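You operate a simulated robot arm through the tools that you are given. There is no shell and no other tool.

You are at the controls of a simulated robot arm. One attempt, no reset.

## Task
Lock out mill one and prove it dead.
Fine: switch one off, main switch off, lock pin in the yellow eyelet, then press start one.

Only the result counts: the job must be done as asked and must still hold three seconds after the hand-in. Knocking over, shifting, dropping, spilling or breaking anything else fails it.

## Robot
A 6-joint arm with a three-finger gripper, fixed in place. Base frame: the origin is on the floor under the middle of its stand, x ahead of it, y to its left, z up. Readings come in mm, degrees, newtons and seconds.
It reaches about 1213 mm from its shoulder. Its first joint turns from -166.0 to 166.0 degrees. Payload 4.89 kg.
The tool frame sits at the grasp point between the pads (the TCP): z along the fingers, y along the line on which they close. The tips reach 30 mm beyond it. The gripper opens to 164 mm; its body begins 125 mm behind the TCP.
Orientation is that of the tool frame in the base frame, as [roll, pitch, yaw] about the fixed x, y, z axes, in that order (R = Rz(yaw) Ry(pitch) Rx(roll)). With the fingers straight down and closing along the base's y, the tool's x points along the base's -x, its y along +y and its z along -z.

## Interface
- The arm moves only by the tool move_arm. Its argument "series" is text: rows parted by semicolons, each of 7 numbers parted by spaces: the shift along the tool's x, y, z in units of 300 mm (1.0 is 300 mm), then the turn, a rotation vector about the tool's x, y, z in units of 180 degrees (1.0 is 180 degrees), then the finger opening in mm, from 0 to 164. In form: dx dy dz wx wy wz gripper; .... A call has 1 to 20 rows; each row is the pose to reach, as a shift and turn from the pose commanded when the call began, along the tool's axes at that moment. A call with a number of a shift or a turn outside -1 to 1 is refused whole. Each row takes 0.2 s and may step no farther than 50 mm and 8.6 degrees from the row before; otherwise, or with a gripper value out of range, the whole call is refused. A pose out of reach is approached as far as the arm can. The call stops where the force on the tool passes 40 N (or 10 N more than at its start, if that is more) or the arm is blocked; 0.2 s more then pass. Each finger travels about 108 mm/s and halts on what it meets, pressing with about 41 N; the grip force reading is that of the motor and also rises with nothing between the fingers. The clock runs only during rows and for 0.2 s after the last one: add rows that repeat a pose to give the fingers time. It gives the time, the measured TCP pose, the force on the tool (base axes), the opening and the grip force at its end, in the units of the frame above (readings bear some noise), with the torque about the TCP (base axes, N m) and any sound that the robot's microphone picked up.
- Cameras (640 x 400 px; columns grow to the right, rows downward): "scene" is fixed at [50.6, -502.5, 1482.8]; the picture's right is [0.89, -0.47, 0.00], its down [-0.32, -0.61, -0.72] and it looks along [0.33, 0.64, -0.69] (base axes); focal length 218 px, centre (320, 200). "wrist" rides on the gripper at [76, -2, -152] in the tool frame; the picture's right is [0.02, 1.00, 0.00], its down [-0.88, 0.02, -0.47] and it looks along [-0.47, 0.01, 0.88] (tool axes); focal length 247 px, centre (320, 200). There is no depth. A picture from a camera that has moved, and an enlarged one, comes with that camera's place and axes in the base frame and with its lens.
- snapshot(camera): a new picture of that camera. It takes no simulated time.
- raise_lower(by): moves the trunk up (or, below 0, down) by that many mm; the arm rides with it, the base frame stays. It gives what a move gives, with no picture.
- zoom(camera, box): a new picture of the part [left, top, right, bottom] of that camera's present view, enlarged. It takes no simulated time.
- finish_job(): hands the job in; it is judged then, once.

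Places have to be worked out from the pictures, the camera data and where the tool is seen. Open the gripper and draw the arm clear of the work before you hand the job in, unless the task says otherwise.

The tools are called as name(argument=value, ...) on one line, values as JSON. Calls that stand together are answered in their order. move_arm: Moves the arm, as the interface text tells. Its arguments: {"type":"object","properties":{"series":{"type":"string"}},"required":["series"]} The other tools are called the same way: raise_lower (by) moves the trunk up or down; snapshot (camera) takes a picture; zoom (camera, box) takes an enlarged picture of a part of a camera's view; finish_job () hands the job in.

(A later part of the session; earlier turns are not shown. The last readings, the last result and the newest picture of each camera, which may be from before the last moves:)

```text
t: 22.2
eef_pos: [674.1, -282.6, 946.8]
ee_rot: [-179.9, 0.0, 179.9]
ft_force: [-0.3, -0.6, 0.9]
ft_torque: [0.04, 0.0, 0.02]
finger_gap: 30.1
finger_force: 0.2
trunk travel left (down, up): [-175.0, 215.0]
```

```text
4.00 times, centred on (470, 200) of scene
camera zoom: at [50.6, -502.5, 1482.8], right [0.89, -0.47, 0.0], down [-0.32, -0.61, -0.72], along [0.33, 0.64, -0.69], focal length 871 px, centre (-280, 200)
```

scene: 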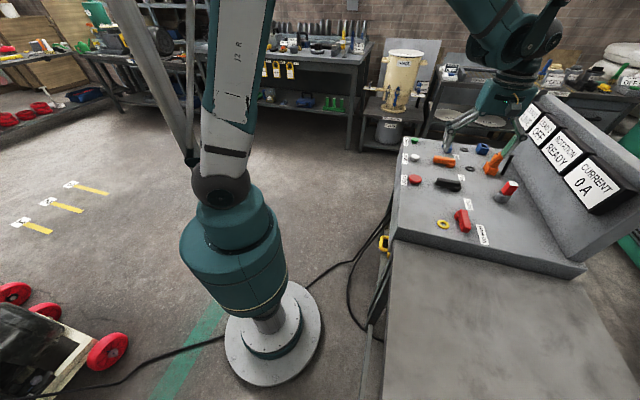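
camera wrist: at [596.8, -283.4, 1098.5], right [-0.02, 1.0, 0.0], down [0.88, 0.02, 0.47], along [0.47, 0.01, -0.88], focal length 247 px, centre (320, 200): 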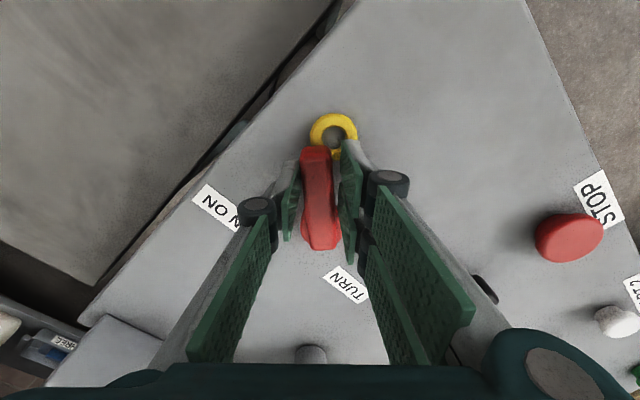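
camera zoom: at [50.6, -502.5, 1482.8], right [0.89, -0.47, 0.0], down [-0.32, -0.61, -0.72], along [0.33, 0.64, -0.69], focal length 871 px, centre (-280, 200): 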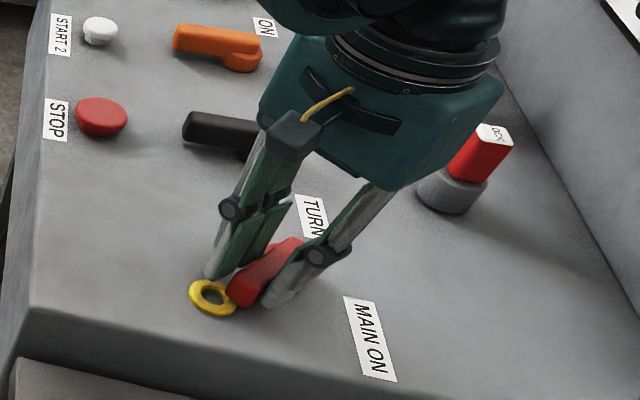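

The lever is halfway and the fingers clear the ring. I finish the remaining 45°.

move_arm(series="-0.00139 0.02119 0 0 0 0.04167 30; -0.00553 0.04202 0 0 0 0.08333 30; -0.01236 0.06212 0 0 0 0.125 30; -0.02175 0.08117 0 0 0 0.16667 30; -0.03355 0.09882 0 0 0 0.20833 30; -0.04755 0.11479 0 0 0 0.25 30; -0.04755 0.11479 0 0 0 0.25 30")

snapshot(camera="wrist")

snapshot(camera="scene")

```text
t: 23.8
eef_pos: [688.0, -247.2, 947.5]
ee_rot: [180.0, 0.0, 134.9]
ft_force: [1.2, 0.7, 0.8]
ft_torque: [0.04, -0.06, 0.05]
finger_gap: 30.6
finger_force: 0.9
trunk travel left (down, up): [-175.0, 215.0]
```

```text
taken
camera wrist: at [632.9, -194.3, 1098.4], right [0.69, 0.72, 0.0], down [0.64, -0.61, 0.47], along [0.34, -0.33, -0.88], focal length 247 px, centre (320, 200)
```

wrist: 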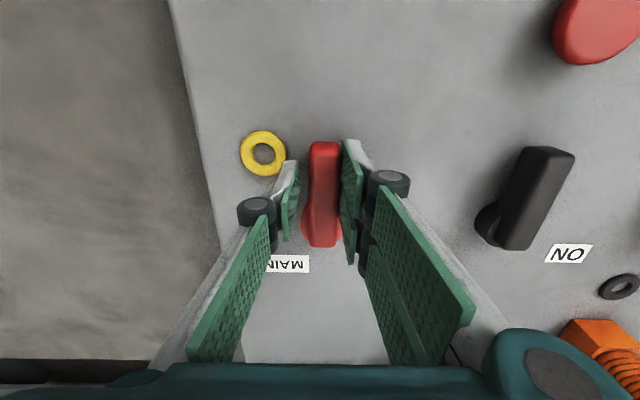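

```text
taken
```

scene: 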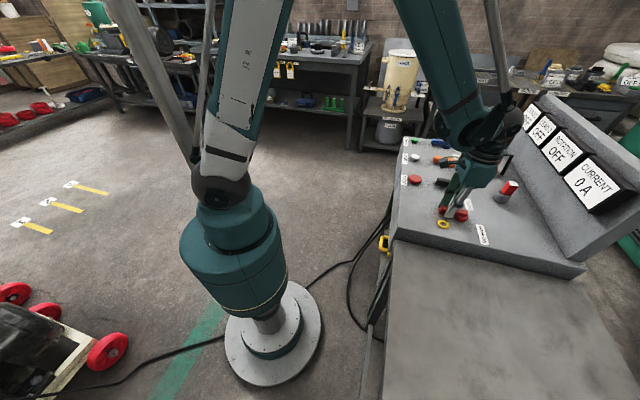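

ROTATION has gone to OFF, so main is off. I open and lift straight up.

move_arm(series="0 0 0 0 0 0 50; 0 0 0 0 0 0 50; 0 0 -0.1 0 0 0 50; 0 0 -0.25 0 0 0 50; 0 0 -0.4 0 0 0 60; 0 0 -0.5 0 0 0 60; 0 0 -0.5 0 0 0 60")

snapshot(camera="wrist")

zoom(camera="scene", box=[390, 120, 590, 260])

```text
t: 25.4
eef_pos: [688.5, -247.2, 1098.0]
ee_rot: [180.0, -0.1, 135.0]
ft_force: [-0.4, 0.2, 0.6]
ft_torque: [-0.02, -0.09, -0.01]
finger_gap: 60.0
finger_force: 0.0
trunk travel left (down, up): [-175.0, 215.0]
```

```text
taken
camera wrist: at [631.9, -193.8, 1249.8], right [0.69, 0.72, 0.0], down [0.64, -0.61, 0.47], along [0.34, -0.33, -0.88], focal length 247 px, centre (320, 200)
```

wrist: 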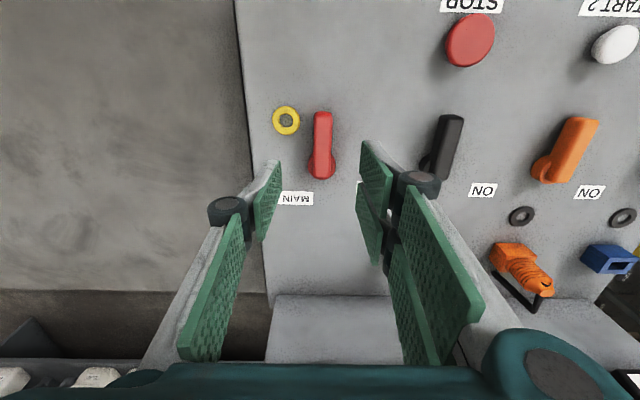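

```text
2.86 times, centred on (490, 190) of scene
camera zoom: at [50.6, -502.5, 1482.8], right [0.89, -0.47, 0.0], down [-0.32, -0.61, -0.72], along [0.33, 0.64, -0.69], focal length 622 px, centre (-166, 229)
```

zoom: 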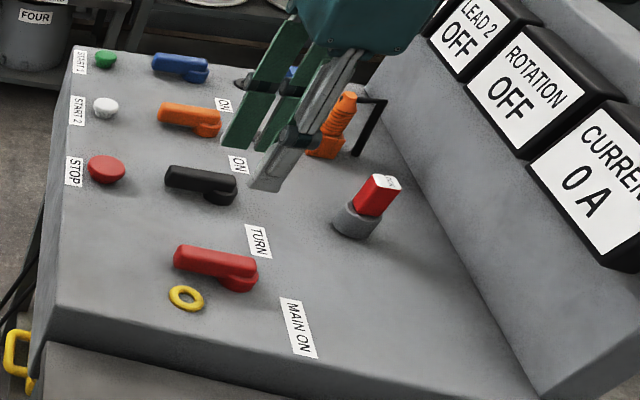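

All four indicators agree: LEAD 1 OFF, ROTATION OFF, main lever at 90°. Next is the LOCK pin at about (939,-291), top z≈982; I move the camera there with yaw 225, and first zoom to fix the ring position from this view.

zoom(camera="wrist", box=[240, 80, 360, 190])

move_arm(series="-0.058 0.018 0 0 0 -0.04167 70; -0.116 0.036 0 0 0 -0.08333 80; -0.174 0.055 0 0 0 -0.125 90; -0.231 0.073 0 0 0 -0.16667 100; -0.289 0.091 0 0 0 -0.20833 110; -0.347 0.109 0 0 0 -0.25 120; -0.405 0.127 0 0 0 -0.29167 120; -0.463 0.146 0 0 0 -0.33333 120; -0.52 0.164 0 0 0 -0.375 120; -0.578 0.182 0 0 0 -0.41667 120; -0.636 0.2 0 0 0 -0.45833 120; -0.6937 0.2183 0 0 0 -0.5 120; -0.6937 0.2183 0 0 0 -0.5 120")

snapshot(camera="wrist")

snapshot(camera="scene")

```text
3.64 times, centred on (300, 135) of wrist
camera zoom: at [631.9, -193.8, 1249.8], right [0.69, 0.72, 0.0], down [0.64, -0.61, 0.47], along [0.34, -0.33, -0.88], focal length 898 px, centre (393, 436)
```

zoom: 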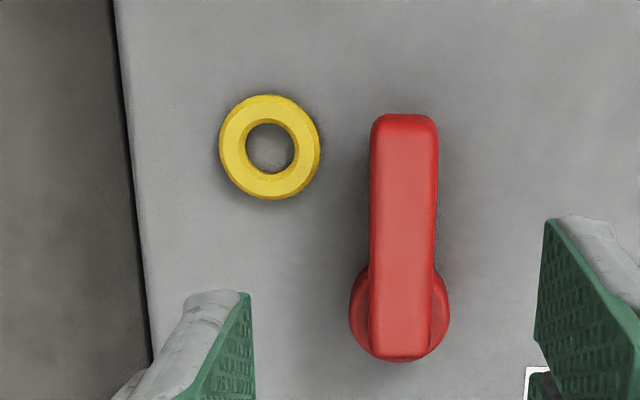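

```text
t: 28.2
eef_pos: [882.2, -349.0, 1095.2]
ee_rot: [180.0, 0.0, -135.0]
ft_force: [1.1, 0.0, -0.4]
ft_torque: [0.02, 0.05, -0.01]
finger_gap: 119.9
finger_force: 0.0
trunk travel left (down, up): [-175.0, 215.0]
```

```text
taken
camera wrist: at [828.2, -403.7, 1247.2], right [-0.72, 0.69, 0.0], down [0.61, 0.64, 0.47], along [0.33, 0.34, -0.88], focal length 247 px, centre (320, 200)
```

wrist: 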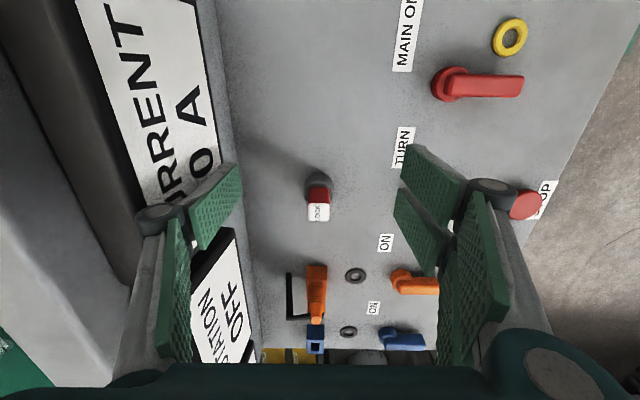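

```text
taken
```

scene: 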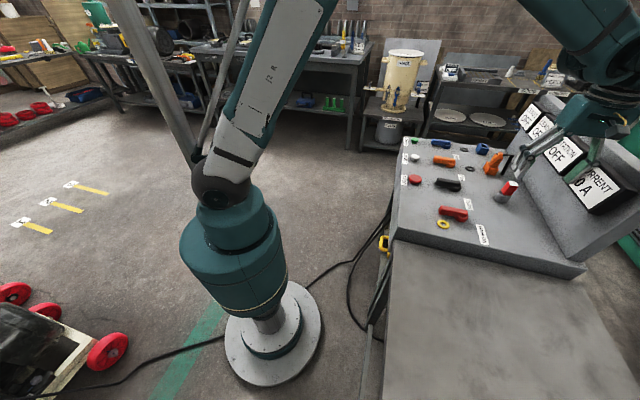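

The fingers look clear of the display bank (its face lies ~130 mm behind the pin). I zoom on the lock pin.

zoom(camera="wrist", box=[270, 150, 370, 240])

zoom(camera="scene", box=[470, 150, 560, 230])

```text
4.44 times, centred on (320, 195) of wrist
camera zoom: at [828.2, -403.7, 1247.2], right [-0.72, 0.69, 0.0], down [0.61, 0.64, 0.47], along [0.33, 0.34, -0.88], focal length 1098 px, centre (320, 222)
```

zoom: 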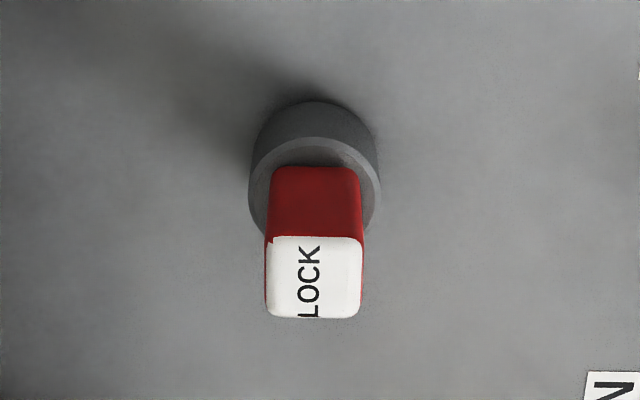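

```text
5.00 times, centred on (515, 190) of scene
camera zoom: at [50.6, -502.5, 1482.8], right [0.89, -0.47, 0.0], down [-0.32, -0.61, -0.72], along [0.33, 0.64, -0.69], focal length 1088 px, centre (-655, 250)
```

zoom: 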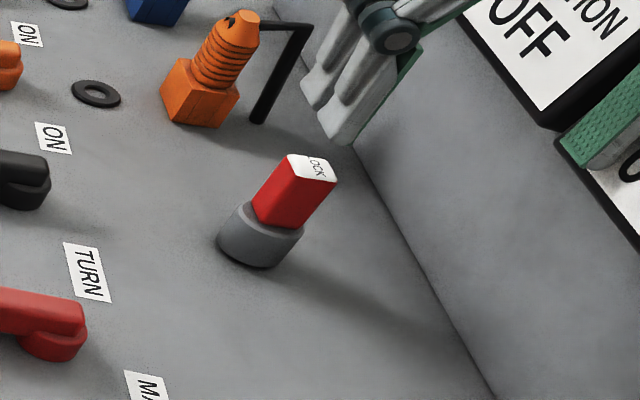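

The LOCK handle is a 27 mm square, centred at about (940.6,-291.4), top z≈982, in a 30 mm high cup. I move directly above it at z≈1035 with the gap at 60 to check alignment.

move_arm(series="-0.07 0 0 0 0 0 100; -0.14 -0.001 0.05 0 0 0 80; -0.21 -0.0015 0.1 0 0 0 60; -0.2737 -0.0017 0.15 0 0 0 60; -0.2737 -0.0017 0.2 0 0 0 60; -0.2737 -0.0017 0.2 0 0 0 60")

zoom(camera="wrist", box=[220, 90, 420, 230])

zoom(camera="scene", box=[440, 110, 600, 230])

```text
t: 29.6
eef_pos: [939.6, -291.8, 1034.7]
ee_rot: [180.0, 0.0, -134.9]
ft_force: [0.9, -0.4, -1.0]
ft_torque: [-0.03, 0.04, -0.01]
finger_gap: 59.9
finger_force: 0.0
trunk travel left (down, up): [-175.0, 215.0]
```

```text
2.86 times, centred on (320, 160) of wrist
camera zoom: at [885.6, -345.6, 1186.9], right [-0.72, 0.69, 0.0], down [0.61, 0.64, 0.47], along [0.33, 0.34, -0.88], focal length 706 px, centre (320, 314)
```

zoom: 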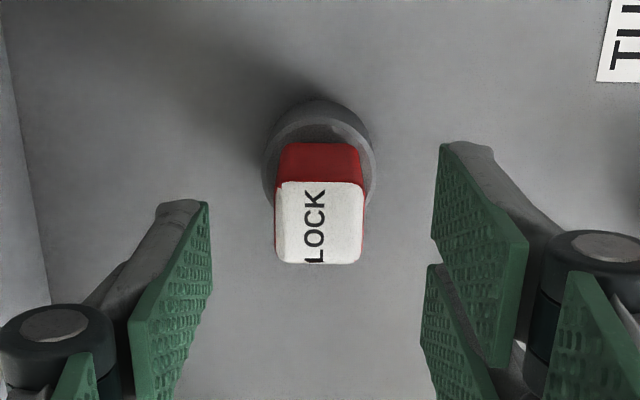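

```text
3.33 times, centred on (520, 170) of scene
camera zoom: at [50.6, -502.5, 1482.8], right [0.89, -0.47, 0.0], down [-0.32, -0.61, -0.72], along [0.33, 0.64, -0.69], focal length 726 px, centre (-347, 300)
```

zoom: 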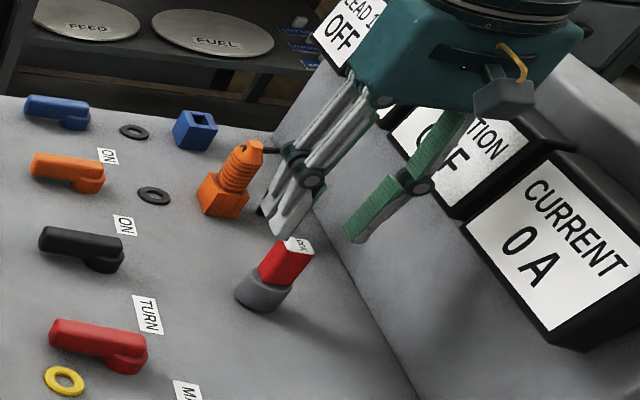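

Alignment over the handle is within 1 mm. I descend to z≈976 and close on the handle.

move_arm(series="0 0 0.07 0 0 0 60; 0 0 0.14 0 0 0 60; 0 0 0.1957 0 0 0 60; 0 0 0.1957 0 0 0 40; 0 0 0.1957 0 0 0 10; 0 0 0.1957 0 0 0 10; 0 0 0.1957 0 0 0 10; 0 0 0.1957 0 0 0 10")

snapshot(camera="wrist")

zoom(camera="scene", box=[440, 110, 600, 230])

```text
t: 31.4
eef_pos: [940.1, -291.8, 977.9]
ee_rot: [180.0, -0.1, -135.0]
ft_force: [-0.6, 0.6, 0.5]
ft_torque: [-0.01, 0.06, -0.02]
finger_gap: 27.2
finger_force: 41.1
trunk travel left (down, up): [-175.0, 215.0]
```

```text
taken
camera wrist: at [886.5, -345.9, 1129.0], right [-0.72, 0.69, 0.0], down [0.61, 0.64, 0.47], along [0.33, 0.34, -0.88], focal length 247 px, centre (320, 200)
```

wrist: 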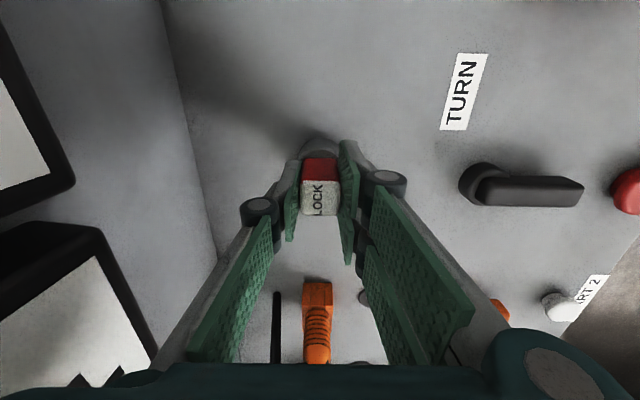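

```text
3.33 times, centred on (520, 170) of scene
camera zoom: at [50.6, -502.5, 1482.8], right [0.89, -0.47, 0.0], down [-0.32, -0.61, -0.72], along [0.33, 0.64, -0.69], focal length 726 px, centre (-347, 300)
```

zoom: 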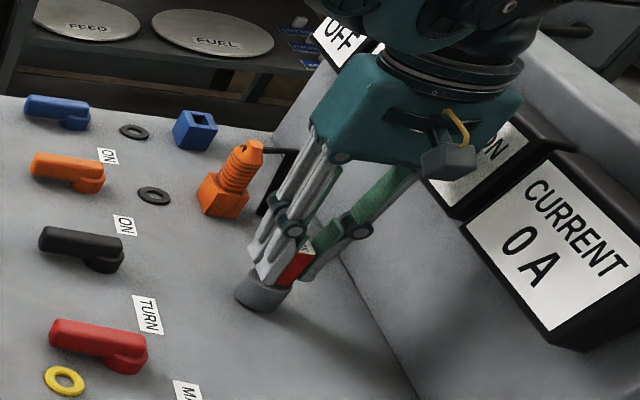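

The handle is gripped (27.2 mm, 41 N). I lift straight up slowly and look at what hangs below.

move_arm(series="0 0 -0.03 0 0 0 10; 0 0 -0.08 0 0 0 10; 0 0 -0.15 0 0 0 10; 0 0 -0.22 0 0 0 10; 0 0 -0.29 0 0 0 10; 0 0 -0.35 0 0 0 10; 0 0 -0.35 0 0 0 10")

snapshot(camera="wrist")

zoom(camera="scene", box=[440, 90, 600, 210])

```text
t: 33.0
eef_pos: [937.2, -291.2, 1084.4]
ee_rot: [-180.0, 0.0, -134.9]
ft_force: [-1.2, 0.7, -1.7]
ft_torque: [-0.03, 0.03, 0.02]
finger_gap: 27.2
finger_force: 41.3
trunk travel left (down, up): [-175.0, 215.0]
```

```text
taken
camera wrist: at [885.2, -346.6, 1236.3], right [-0.72, 0.69, 0.0], down [0.61, 0.64, 0.47], along [0.33, 0.34, -0.88], focal length 247 px, centre (320, 200)
```

wrist: 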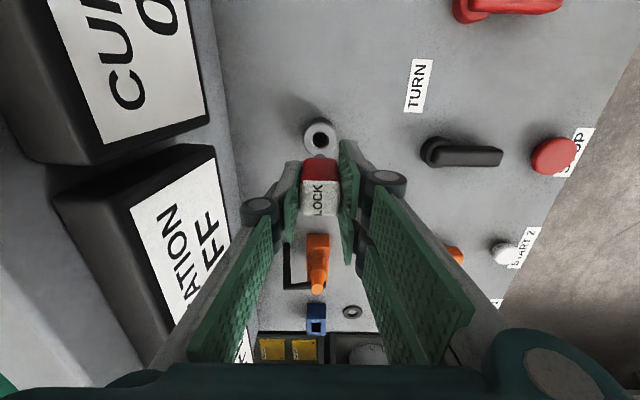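

```text
3.33 times, centred on (520, 150) of scene
camera zoom: at [50.6, -502.5, 1482.8], right [0.89, -0.47, 0.0], down [-0.32, -0.61, -0.72], along [0.33, 0.64, -0.69], focal length 726 px, centre (-347, 367)
```

zoom: 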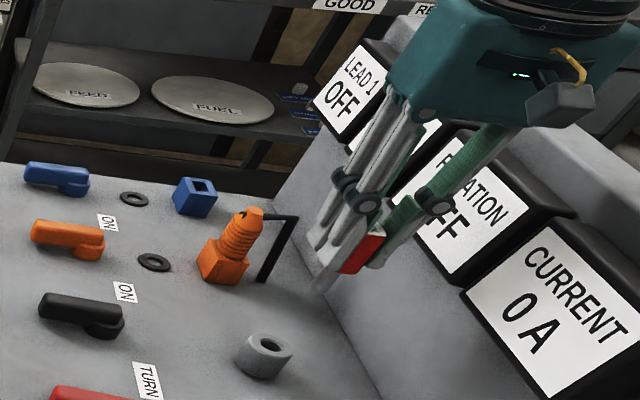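

The lock pin is out: a grey pin hangs below the red handle. I zoom in on the pin and the now empty cup.

zoom(camera="scene", box=[500, 130, 560, 180])

zoom(camera="wrist", box=[270, 100, 370, 230])

```text
8.00 times, centred on (530, 155) of scene
camera zoom: at [50.6, -502.5, 1482.8], right [0.89, -0.47, 0.0], down [-0.32, -0.61, -0.72], along [0.33, 0.64, -0.69], focal length 1741 px, centre (-1360, 560)
```

zoom: 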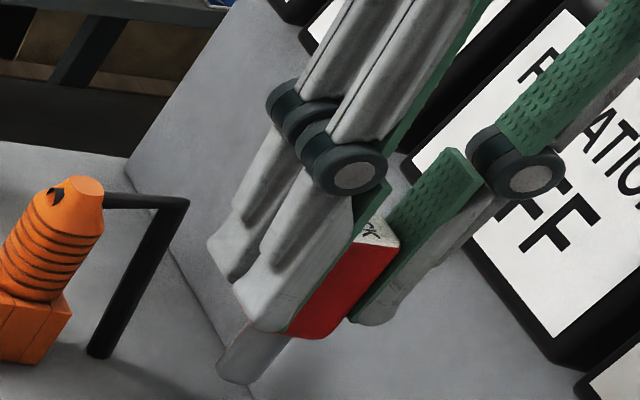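

```text
3.08 times, centred on (320, 165) of wrist
camera zoom: at [885.2, -346.6, 1236.3], right [-0.72, 0.69, 0.0], down [0.61, 0.64, 0.47], along [0.33, 0.34, -0.88], focal length 760 px, centre (320, 308)
```

zoom: 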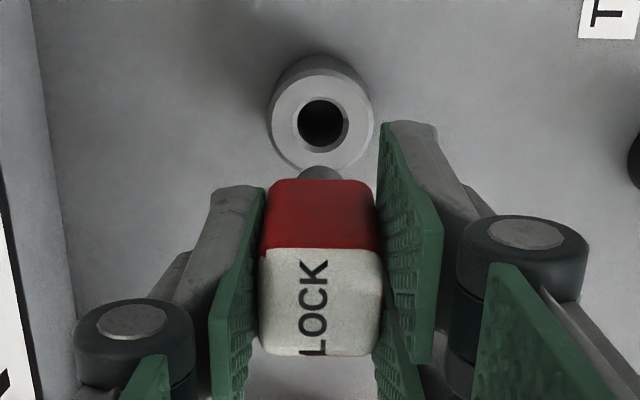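

The pin is ~16 mm and the ring's hole ~20 mm, so I want ~1 mm accuracy. I take a settled reading by holding one row, then re-measure where the empty cup's hole appears relative to the TCP.

move_arm(series="0 0 0 0 0 0 10; 0 0 0 0 0 0 10")

zoom(camera="wrist", box=[280, 110, 360, 170])

```text
t: 33.6
eef_pos: [939.0, -292.9, 1084.4]
ee_rot: [180.0, 0.0, -135.0]
ft_force: [0.4, 0.4, -1.7]
ft_torque: [0.05, 0.01, -0.02]
finger_gap: 27.5
finger_force: 41.0
trunk travel left (down, up): [-175.0, 215.0]
```

```text
6.67 times, centred on (320, 140) of wrist
camera zoom: at [885.4, -346.6, 1235.9], right [-0.72, 0.69, 0.0], down [0.61, 0.64, 0.47], along [0.33, 0.34, -0.88], focal length 1646 px, centre (320, 600)
```

zoom: 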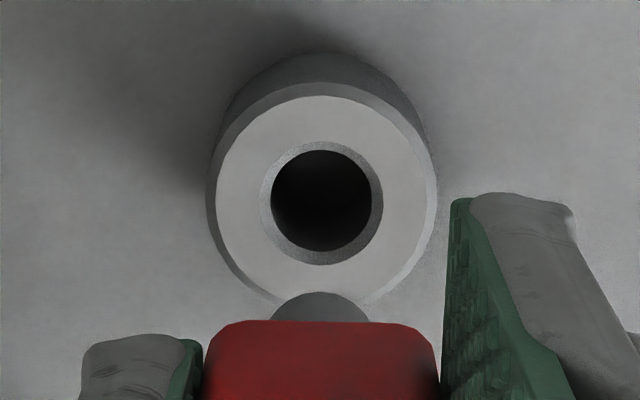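

The cup hole and the pin line up with the TCP within ~0.5 mm sideways. Now I carry the pin to above the yellow ring near (645,-272), at z≈1060 so the ring should appear at the same pixel (320,140) as the cup did.

move_arm(series="0.054 0.0617 0 0 0 0 10; 0.108 0.1234 0 0 0 0 10; 0.162 0.1851 0 0 0 0 10; 0.216 0.2468 0 0 0 0 10; 0.27 0.3085 0 0 0 0 10; 0.324 0.3702 0 0 0 0 10; 0.378 0.4319 0.015 0 0 0 10; 0.432 0.4936 0.03 0 0 0 10; 0.486 0.5553 0.045 0 0 0 10; 0.54 0.617 0.06 0 0 0 10; 0.594 0.6787 0.075 0 0 0 10; 0.647 0.7403 0.0833 0 0 0 10; 0.647 0.7403 0.0833 0 0 0 10; 0.647 0.7403 0.0833 0 0 0 10")

zoom(camera="wrist", box=[260, 100, 380, 180])

zoom(camera="scene", box=[400, 150, 540, 250])

```text
t: 36.6
eef_pos: [646.3, -270.5, 1055.8]
ee_rot: [-180.0, 0.0, -134.9]
ft_force: [-0.4, -0.8, -1.5]
ft_torque: [-0.01, -0.07, 0.0]
finger_gap: 27.3
finger_force: 40.9
trunk travel left (down, up): [-175.0, 215.0]
```

```text
5.00 times, centred on (320, 140) of wrist
camera zoom: at [592.2, -326.3, 1208.9], right [-0.72, 0.69, 0.0], down [0.61, 0.64, 0.47], along [0.33, 0.34, -0.88], focal length 1235 px, centre (320, 500)
```

zoom: 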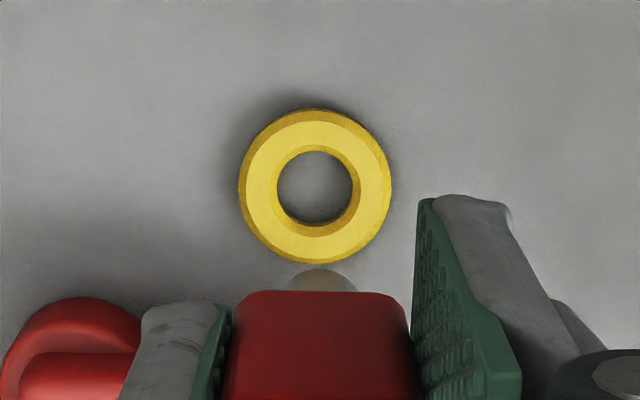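

```text
4.00 times, centred on (470, 200) of scene
camera zoom: at [50.6, -502.5, 1482.8], right [0.89, -0.47, 0.0], down [-0.32, -0.61, -0.72], along [0.33, 0.64, -0.69], focal length 871 px, centre (-280, 200)
```

zoom: 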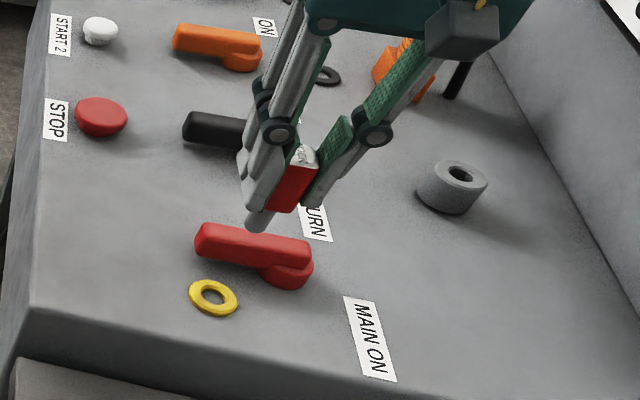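

The ring appears 14 zoom-px above and 5 left of where the cup hole was, meaning it lies about 3.7 mm toward tool +x and 1.3 mm toward −y. I correct for that, then lower to z≈1000 and look again.

move_arm(series="0.0123 -0.0043 0 0 0 0 10; 0.0123 -0.0043 0.06 0 0 0 10; 0.0123 -0.0043 0.12 0 0 0 10; 0.0123 -0.0043 0.18 0 0 0 10; 0.0123 -0.0043 0.19 0 0 0 10; 0.0123 -0.0043 0.19 0 0 0 10")

zoom(camera="wrist", box=[260, 100, 380, 180])

zoom(camera="scene", box=[420, 180, 490, 240])

```text
t: 38.0
eef_pos: [644.3, -274.1, 1001.3]
ee_rot: [-180.0, -0.1, -135.0]
ft_force: [-0.5, 0.8, -1.4]
ft_torque: [-0.01, 0.0, 0.05]
finger_gap: 27.5
finger_force: 41.4
trunk travel left (down, up): [-175.0, 215.0]
```

```text
5.00 times, centred on (320, 140) of wrist
camera zoom: at [591.6, -329.5, 1153.0], right [-0.72, 0.69, 0.0], down [0.61, 0.64, 0.47], along [0.33, 0.34, -0.88], focal length 1235 px, centre (320, 500)
```

zoom: 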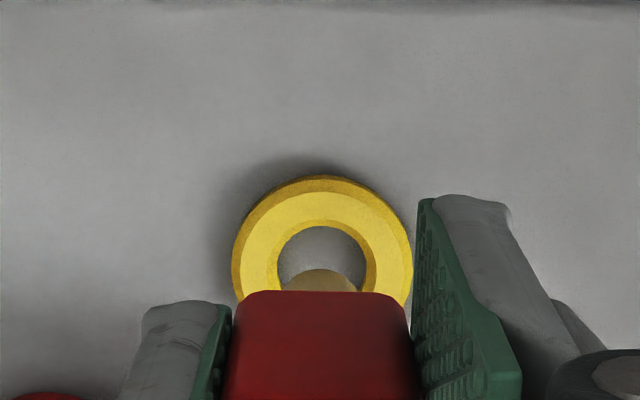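

```text
6.67 times, centred on (455, 210) of scene
camera zoom: at [50.6, -502.5, 1482.8], right [0.89, -0.47, 0.0], down [-0.32, -0.61, -0.72], along [0.33, 0.64, -0.69], focal length 1451 px, centre (-580, 133)
```

zoom: 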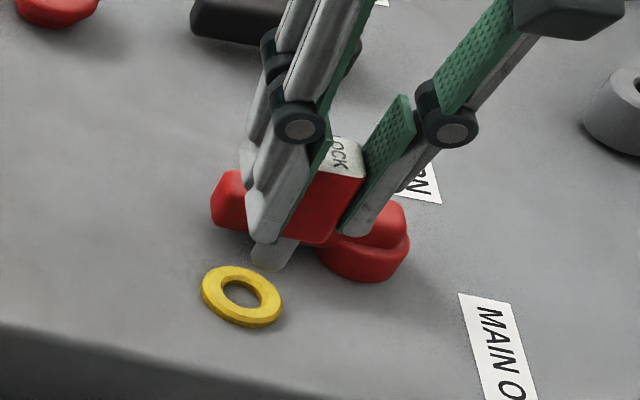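

Ring hole and pin are now close to aligned; I zoom in tighter to measure the remaining offset.

zoom(camera="wrist", box=[294, 130, 350, 165])

zoom(camera="scene", box=[435, 200, 475, 230])

```text
11.43 times, centred on (322, 148) of wrist
camera zoom: at [591.6, -329.5, 1153.0], right [-0.72, 0.69, 0.0], down [0.61, 0.64, 0.47], along [0.33, 0.34, -0.88], focal length 2823 px, centre (297, 800)
```

zoom: 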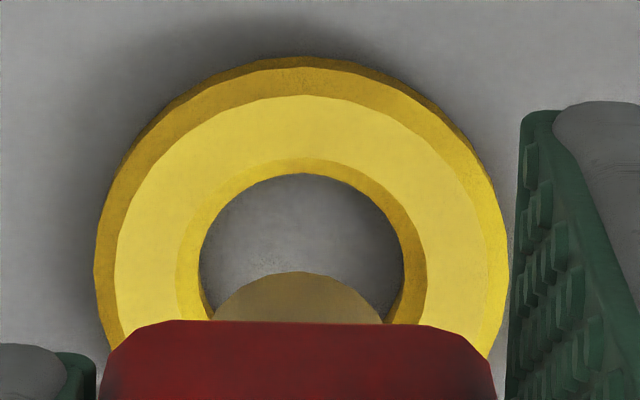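

```text
13.33 times, centred on (455, 215) of scene
camera zoom: at [50.6, -502.5, 1482.8], right [0.89, -0.47, 0.0], down [-0.32, -0.61, -0.72], along [0.33, 0.64, -0.69], focal length 2902 px, centre (-1480, 0)
```

zoom: 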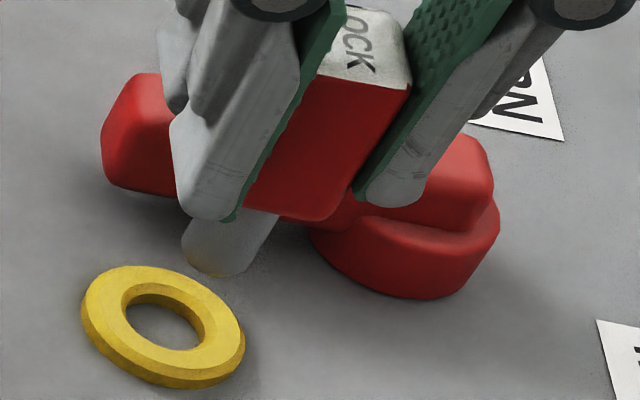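

Ring is ~0.4 mm to the right of the pin and essentially centred fore/aft; hole ~18.7 mm with a chamfer, pin ~16 mm. I apply a 0.4 mm correction and lower to z≈980 with small steps.

move_arm(series="-0.001 0.0013 0 0 0 0 10; -0.001 0.0013 0.02 0 0 0 10; -0.001 0.0013 0.04 0 0 0 10; -0.001 0.0013 0.06 0 0 0 10; -0.001 0.0013 0.07 0 0 0 10; -0.001 0.0013 0.07 0 0 0 10")

zoom(camera="wrist", box=[290, 130, 354, 170])

zoom(camera="scene", box=[435, 205, 475, 235])

```text
t: 39.4
eef_pos: [642.3, -274.4, 980.4]
ee_rot: [180.0, 0.0, -135.0]
ft_force: [-0.1, 0.1, -1.6]
ft_torque: [0.01, 0.07, -0.01]
finger_gap: 27.5
finger_force: 41.2
trunk travel left (down, up): [-175.0, 215.0]
```

```text
10.00 times, centred on (322, 150) of wrist
camera zoom: at [590.2, -329.0, 1132.1], right [-0.72, 0.69, 0.0], down [0.61, 0.64, 0.47], along [0.33, 0.34, -0.88], focal length 2470 px, centre (300, 700)
```

zoom: 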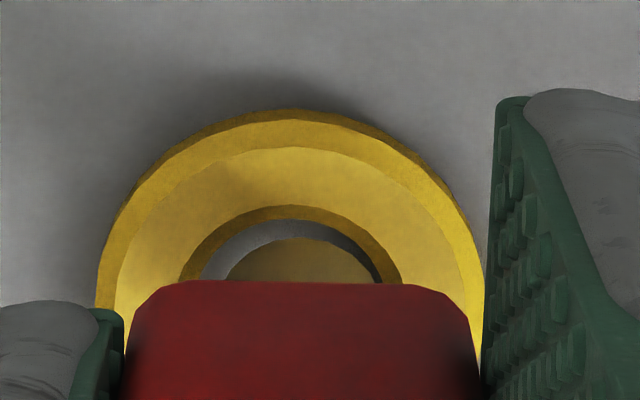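

```text
13.33 times, centred on (455, 220) of scene
camera zoom: at [50.6, -502.5, 1482.8], right [0.89, -0.47, 0.0], down [-0.32, -0.61, -0.72], along [0.33, 0.64, -0.69], focal length 2902 px, centre (-1480, -67)
```

zoom: 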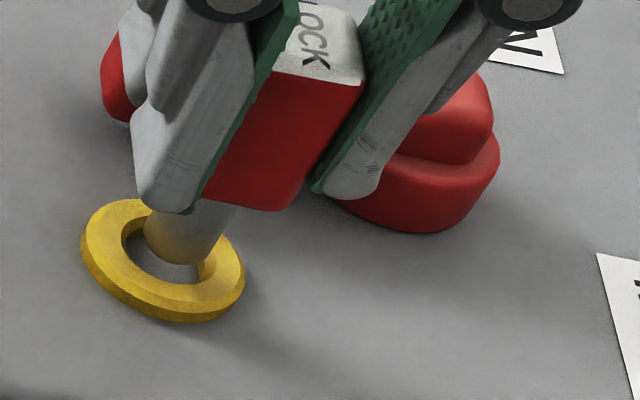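

The ring now appears ~1 mm left of the pin, so the arm settled slightly off. I hold briefly and re-measure before correcting.

move_arm(series="0 0 0 0 0 0 10; 0 0 0 0 0 0 10; 0 0 0 0 0 0 10")

zoom(camera="wrist", box=[290, 130, 354, 170])

```text
t: 40.2
eef_pos: [643.2, -274.7, 981.2]
ee_rot: [180.0, 0.0, -134.9]
ft_force: [-0.3, 0.6, -1.5]
ft_torque: [0.02, 0.01, -0.04]
finger_gap: 27.2
finger_force: 41.0
trunk travel left (down, up): [-175.0, 215.0]
```

```text
10.00 times, centred on (322, 150) of wrist
camera zoom: at [590.2, -329.0, 1132.2], right [-0.72, 0.69, 0.0], down [0.61, 0.64, 0.47], along [0.33, 0.34, -0.88], focal length 2470 px, centre (300, 700)
```

zoom: 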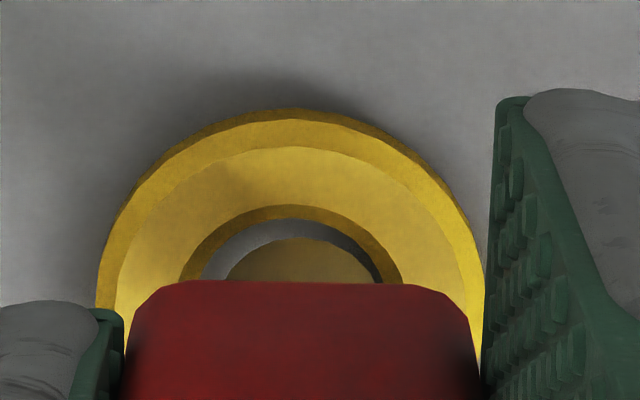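

Image is stable, so readings are just noisy; I'll correct by the pictures. Another zoom from the scene camera helps me judge the pin tip's height and offset.

zoom(camera="scene", box=[438, 212, 462, 230])

```text
16.00 times, centred on (450, 221) of scene
camera zoom: at [50.6, -502.5, 1482.8], right [0.89, -0.47, 0.0], down [-0.32, -0.61, -0.72], along [0.33, 0.64, -0.69], focal length 3483 px, centre (-1760, -136)
```

zoom: 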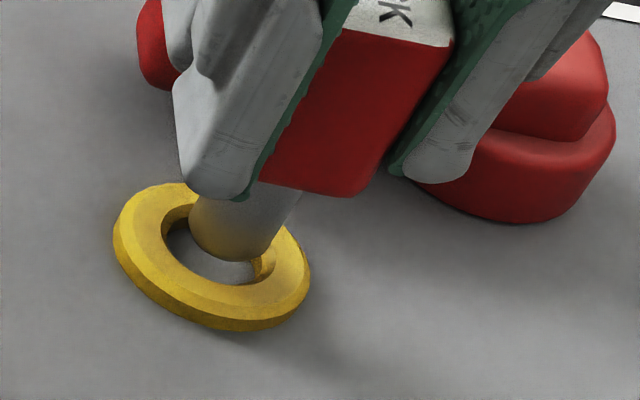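

Comparing both views, the pin tip is ~10 mm above the ring, with the ring ~0.8 mm to the left and roughly 2–3 mm further forward (+e1) of the pin. I apply a partial correction and lower 5 mm to reduce the depth ambiguity.

move_arm(series="-0.006 -0.0027 0 0 0 0 10; -0.006 -0.0027 0.008 0 0 0 10; -0.006 -0.0027 0.0167 0 0 0 10; -0.006 -0.0027 0.0167 0 0 0 10")

zoom(camera="wrist", box=[290, 130, 354, 170])

zoom(camera="scene", box=[438, 212, 462, 230])

```text
t: 41.2
eef_pos: [644.9, -274.8, 976.1]
ee_rot: [179.9, 0.1, -135.0]
ft_force: [-0.9, 0.3, -1.7]
ft_torque: [0.0, -0.02, -0.01]
finger_gap: 27.4
finger_force: 41.7
trunk travel left (down, up): [-175.0, 215.0]
```

```text
10.00 times, centred on (322, 150) of wrist
camera zoom: at [591.8, -328.6, 1126.9], right [-0.72, 0.69, 0.0], down [0.61, 0.64, 0.47], along [0.33, 0.34, -0.88], focal length 2470 px, centre (300, 700)
```

zoom: 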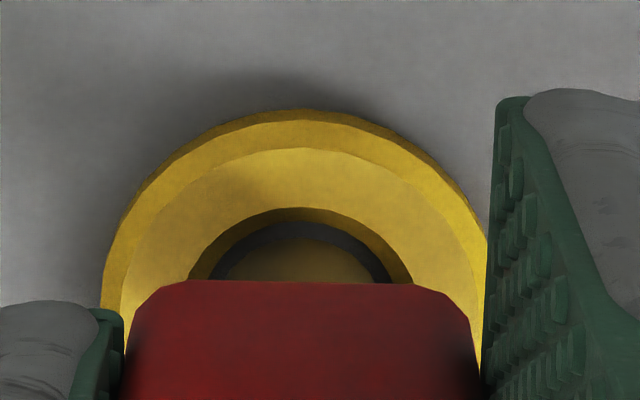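

```text
16.00 times, centred on (450, 221) of scene
camera zoom: at [50.6, -502.5, 1482.8], right [0.89, -0.47, 0.0], down [-0.32, -0.61, -0.72], along [0.33, 0.64, -0.69], focal length 3483 px, centre (-1760, -136)
```

zoom: 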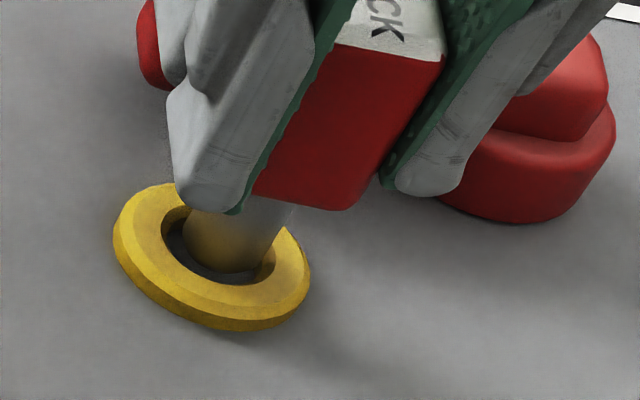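

Sideways is now within 0.2 mm; fore/aft the pin is still ~1.5 mm short. I move 1.5 mm forward and lower 3 mm.

move_arm(series="-0.005 0 0 0 0 0 10; -0.005 0 0.005 0 0 0 10; -0.005 0 0.01 0 0 0 10; -0.005 0 0.01 0 0 0 10")

zoom(camera="wrist", box=[290, 130, 354, 170])

zoom(camera="scene", box=[438, 212, 462, 230])

```text
t: 42.2
eef_pos: [646.8, -272.2, 971.9]
ee_rot: [-180.0, 0.0, -135.0]
ft_force: [0.2, 0.5, -0.9]
ft_torque: [0.01, -0.03, 0.01]
finger_gap: 27.4
finger_force: 41.0
trunk travel left (down, up): [-175.0, 215.0]
```

```text
10.00 times, centred on (322, 150) of wrist
camera zoom: at [593.0, -326.8, 1123.6], right [-0.72, 0.69, 0.0], down [0.61, 0.64, 0.47], along [0.33, 0.34, -0.88], focal length 2470 px, centre (300, 700)
```

zoom: 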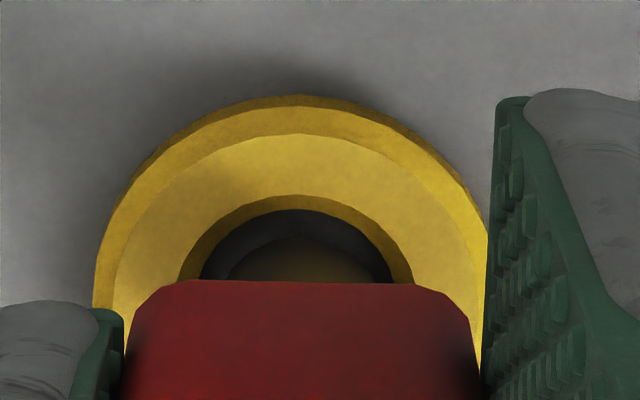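

```text
16.00 times, centred on (450, 221) of scene
camera zoom: at [50.6, -502.5, 1482.8], right [0.89, -0.47, 0.0], down [-0.32, -0.61, -0.72], along [0.33, 0.64, -0.69], focal length 3483 px, centre (-1760, -136)
```

zoom: 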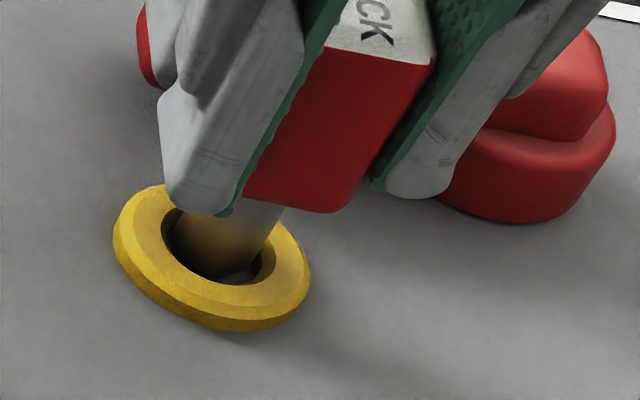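

The tip now looks to be right at the hole mouth with no contact force. I lower another 3 mm and check force and views.

move_arm(series="0 0 0.003 0 0 0 10; 0 0 0.006 0 0 0 10; 0 0 0.01 0 0 0 10")

zoom(camera="wrist", box=[290, 130, 354, 170])

zoom(camera="scene", box=[438, 212, 462, 230])

```text
t: 43.0
eef_pos: [647.3, -273.1, 969.3]
ee_rot: [180.0, 0.0, -135.0]
ft_force: [0.6, 0.1, -1.0]
ft_torque: [-0.03, -0.02, -0.02]
finger_gap: 27.6
finger_force: 41.1
trunk travel left (down, up): [-175.0, 215.0]
```

```text
10.00 times, centred on (322, 150) of wrist
camera zoom: at [593.2, -327.2, 1120.4], right [-0.72, 0.69, 0.0], down [0.61, 0.64, 0.47], along [0.33, 0.34, -0.88], focal length 2470 px, centre (300, 700)
```

zoom: 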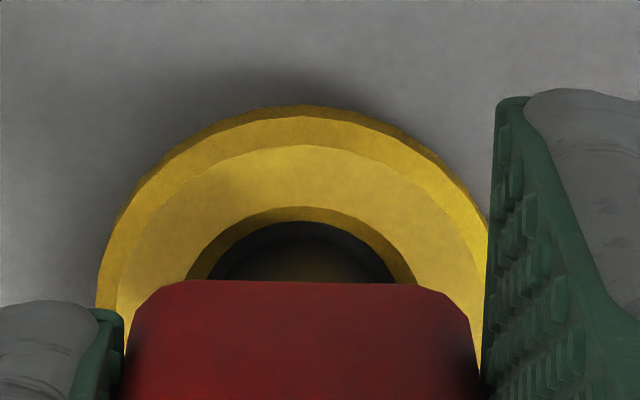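

```text
16.00 times, centred on (450, 221) of scene
camera zoom: at [50.6, -502.5, 1482.8], right [0.89, -0.47, 0.0], down [-0.32, -0.61, -0.72], along [0.33, 0.64, -0.69], focal length 3483 px, centre (-1760, -136)
```

zoom: 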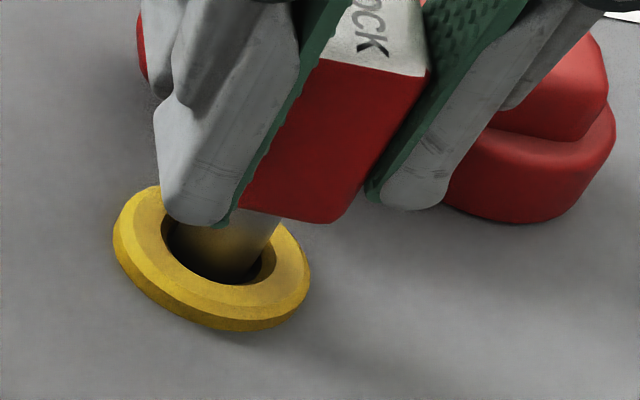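

No contact; the pin appears to be entering the hole. I continue lowering in small steps.

move_arm(series="0 0 0.004 0 0 0 10; 0 0 0.008 0 0 0 10; 0 0 0.012 0 0 0 10; 0 0 0.0133 0 0 0 10")

zoom(camera="wrist", box=[290, 130, 354, 170])

zoom(camera="scene", box=[438, 212, 462, 230])

```text
t: 44.0
eef_pos: [646.5, -273.2, 964.1]
ee_rot: [-180.0, 0.0, -135.0]
ft_force: [-1.0, -0.3, -1.4]
ft_torque: [0.05, -0.02, 0.01]
finger_gap: 27.3
finger_force: 40.7
trunk travel left (down, up): [-175.0, 215.0]
```

```text
10.00 times, centred on (322, 150) of wrist
camera zoom: at [593.2, -327.5, 1116.2], right [-0.72, 0.69, 0.0], down [0.61, 0.64, 0.47], along [0.33, 0.34, -0.88], focal length 2470 px, centre (300, 700)
```

zoom: 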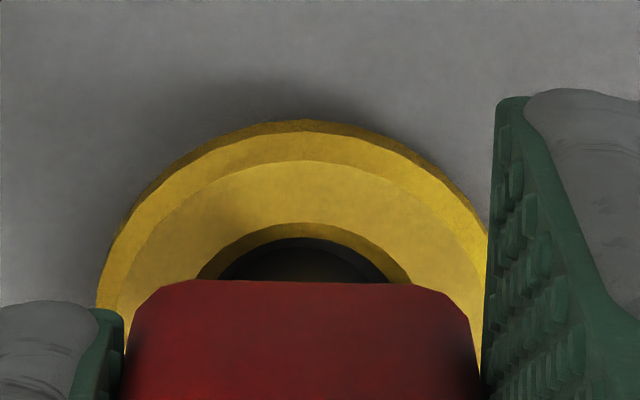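

```text
16.00 times, centred on (450, 221) of scene
camera zoom: at [50.6, -502.5, 1482.8], right [0.89, -0.47, 0.0], down [-0.32, -0.61, -0.72], along [0.33, 0.64, -0.69], focal length 3483 px, centre (-1760, -136)
```

zoom: 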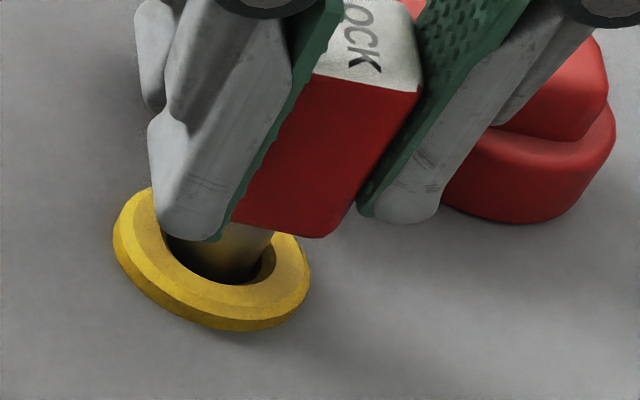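

Still free, pin well inside the ring. Keep lowering in small steps.

move_arm(series="0 0 0.004 0 0 0 10; 0 0 0.008 0 0 0 10; 0 0 0.012 0 0 0 10; 0 0 0.0133 0 0 0 10")

zoom(camera="scene", box=[438, 208, 470, 232])

zoom(camera="wrist", box=[290, 130, 354, 170])

```text
t: 45.0
eef_pos: [646.4, -272.0, 960.9]
ee_rot: [180.0, -0.1, -135.1]
ft_force: [0.0, -0.1, -1.8]
ft_torque: [-0.01, 0.05, 0.01]
finger_gap: 27.5
finger_force: 40.9
trunk travel left (down, up): [-175.0, 215.0]
```

```text
16.00 times, centred on (454, 220) of scene
camera zoom: at [50.6, -502.5, 1482.8], right [0.89, -0.47, 0.0], down [-0.32, -0.61, -0.72], along [0.33, 0.64, -0.69], focal length 3483 px, centre (-1824, -120)
```

zoom: 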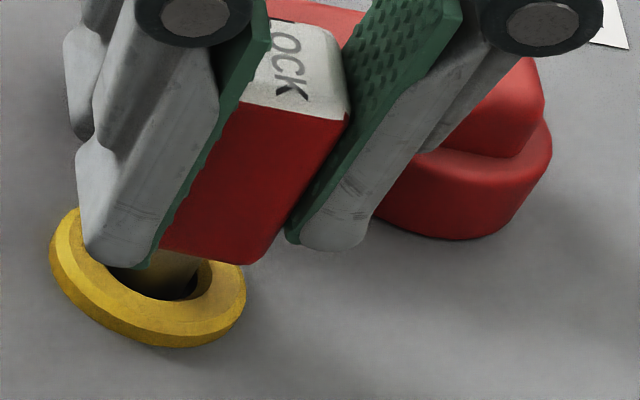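

```text
10.00 times, centred on (322, 150) of wrist
camera zoom: at [593.0, -327.3, 1112.7], right [-0.72, 0.69, 0.0], down [0.61, 0.64, 0.47], along [0.33, 0.34, -0.88], focal length 2470 px, centre (300, 700)
```

zoom: 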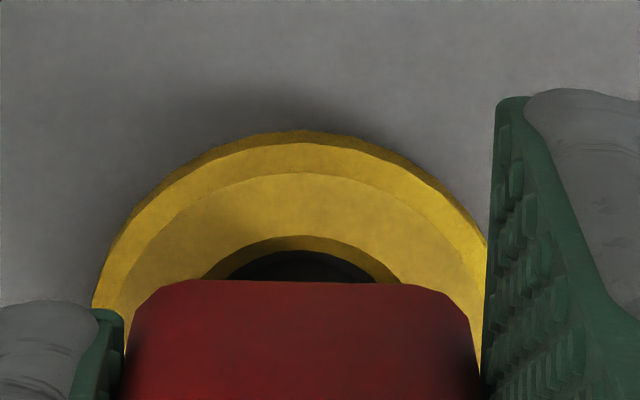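

Still no contact. I go on down 4 mm more.

move_arm(series="0 0 0.004 0 0 0 10; 0 0 0.008 0 0 0 10; 0 0 0.012 0 0 0 10; 0 0 0.0133 0 0 0 10")

zoom(camera="scene", box=[438, 208, 470, 232])

```text
t: 46.0
eef_pos: [646.0, -272.7, 957.4]
ee_rot: [-179.9, 0.0, -134.9]
ft_force: [-0.6, -0.6, -1.0]
ft_torque: [0.04, -0.03, 0.0]
finger_gap: 27.3
finger_force: 40.9
trunk travel left (down, up): [-175.0, 215.0]
```

```text
16.00 times, centred on (454, 220) of scene
camera zoom: at [50.6, -502.5, 1482.8], right [0.89, -0.47, 0.0], down [-0.32, -0.61, -0.72], along [0.33, 0.64, -0.69], focal length 3483 px, centre (-1824, -120)
```

zoom: 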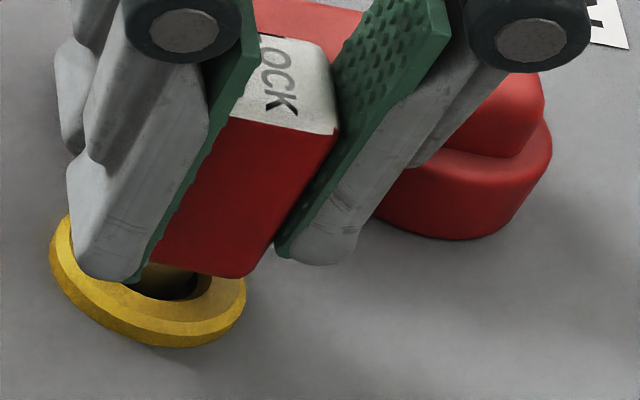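

Free still; handle bottom is nearing the ring. Another 4 mm.

move_arm(series="0 0 0.004 0 0 0 10; 0 0 0.008 0 0 0 10; 0 0 0.012 0 0 0 10; 0 0 0.0133 0 0 0 10")

zoom(camera="scene", box=[438, 208, 470, 232])

zoom(camera="wrist", box=[280, 120, 360, 170])

```text
t: 47.0
eef_pos: [646.1, -273.4, 951.8]
ee_rot: [179.9, 0.0, -135.0]
ft_force: [0.2, -0.1, -0.8]
ft_torque: [-0.04, -0.03, 0.02]
finger_gap: 27.6
finger_force: 41.1
trunk travel left (down, up): [-175.0, 215.0]
```

```text
16.00 times, centred on (454, 220) of scene
camera zoom: at [50.6, -502.5, 1482.8], right [0.89, -0.47, 0.0], down [-0.32, -0.61, -0.72], along [0.33, 0.64, -0.69], focal length 3483 px, centre (-1824, -120)
```

zoom: 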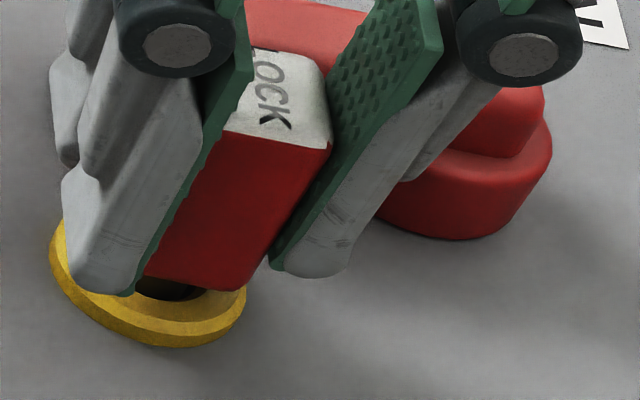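

```text
8.00 times, centred on (320, 145) of wrist
camera zoom: at [593.2, -327.5, 1104.1], right [-0.72, 0.69, 0.0], down [0.61, 0.64, 0.47], along [0.33, 0.34, -0.88], focal length 1976 px, centre (320, 640)
```

zoom: 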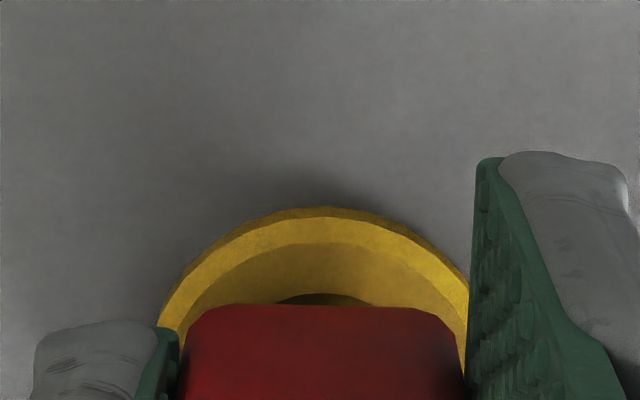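

The handle is now just above the ring. I lower 3 mm more.

move_arm(series="0 0 0.0033 0 0 0 10; 0 0 0.0067 0 0 0 10; 0 0 0.01 0 0 0 10; 0 0 0.01 0 0 0 10")

zoom(camera="scene", box=[438, 208, 470, 232])

zoom(camera="wrist", box=[280, 120, 360, 170])

```text
t: 48.0
eef_pos: [647.5, -272.8, 950.6]
ee_rot: [-180.0, 0.0, -134.9]
ft_force: [-0.7, -0.2, -1.1]
ft_torque: [-0.03, 0.0, 0.02]
finger_gap: 27.4
finger_force: 41.1
trunk travel left (down, up): [-175.0, 215.0]
```

```text
16.00 times, centred on (454, 220) of scene
camera zoom: at [50.6, -502.5, 1482.8], right [0.89, -0.47, 0.0], down [-0.32, -0.61, -0.72], along [0.33, 0.64, -0.69], focal length 3483 px, centre (-1824, -120)
```

zoom: 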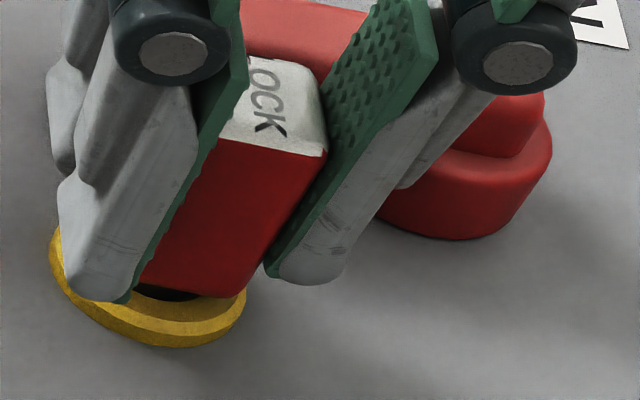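

```text
8.00 times, centred on (320, 145) of wrist
camera zoom: at [593.4, -327.5, 1101.8], right [-0.72, 0.69, 0.0], down [0.61, 0.64, 0.47], along [0.33, 0.34, -0.88], focal length 1976 px, centre (320, 640)
```

zoom: 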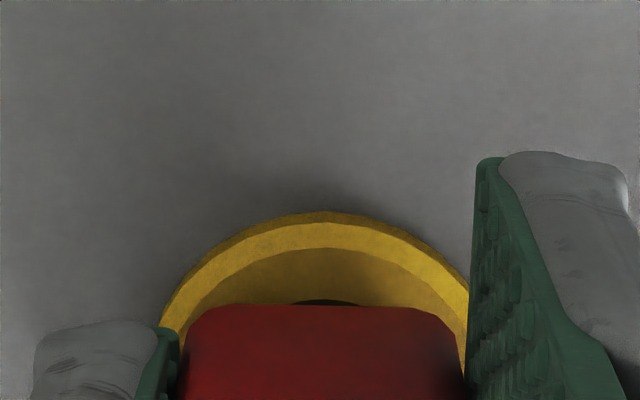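

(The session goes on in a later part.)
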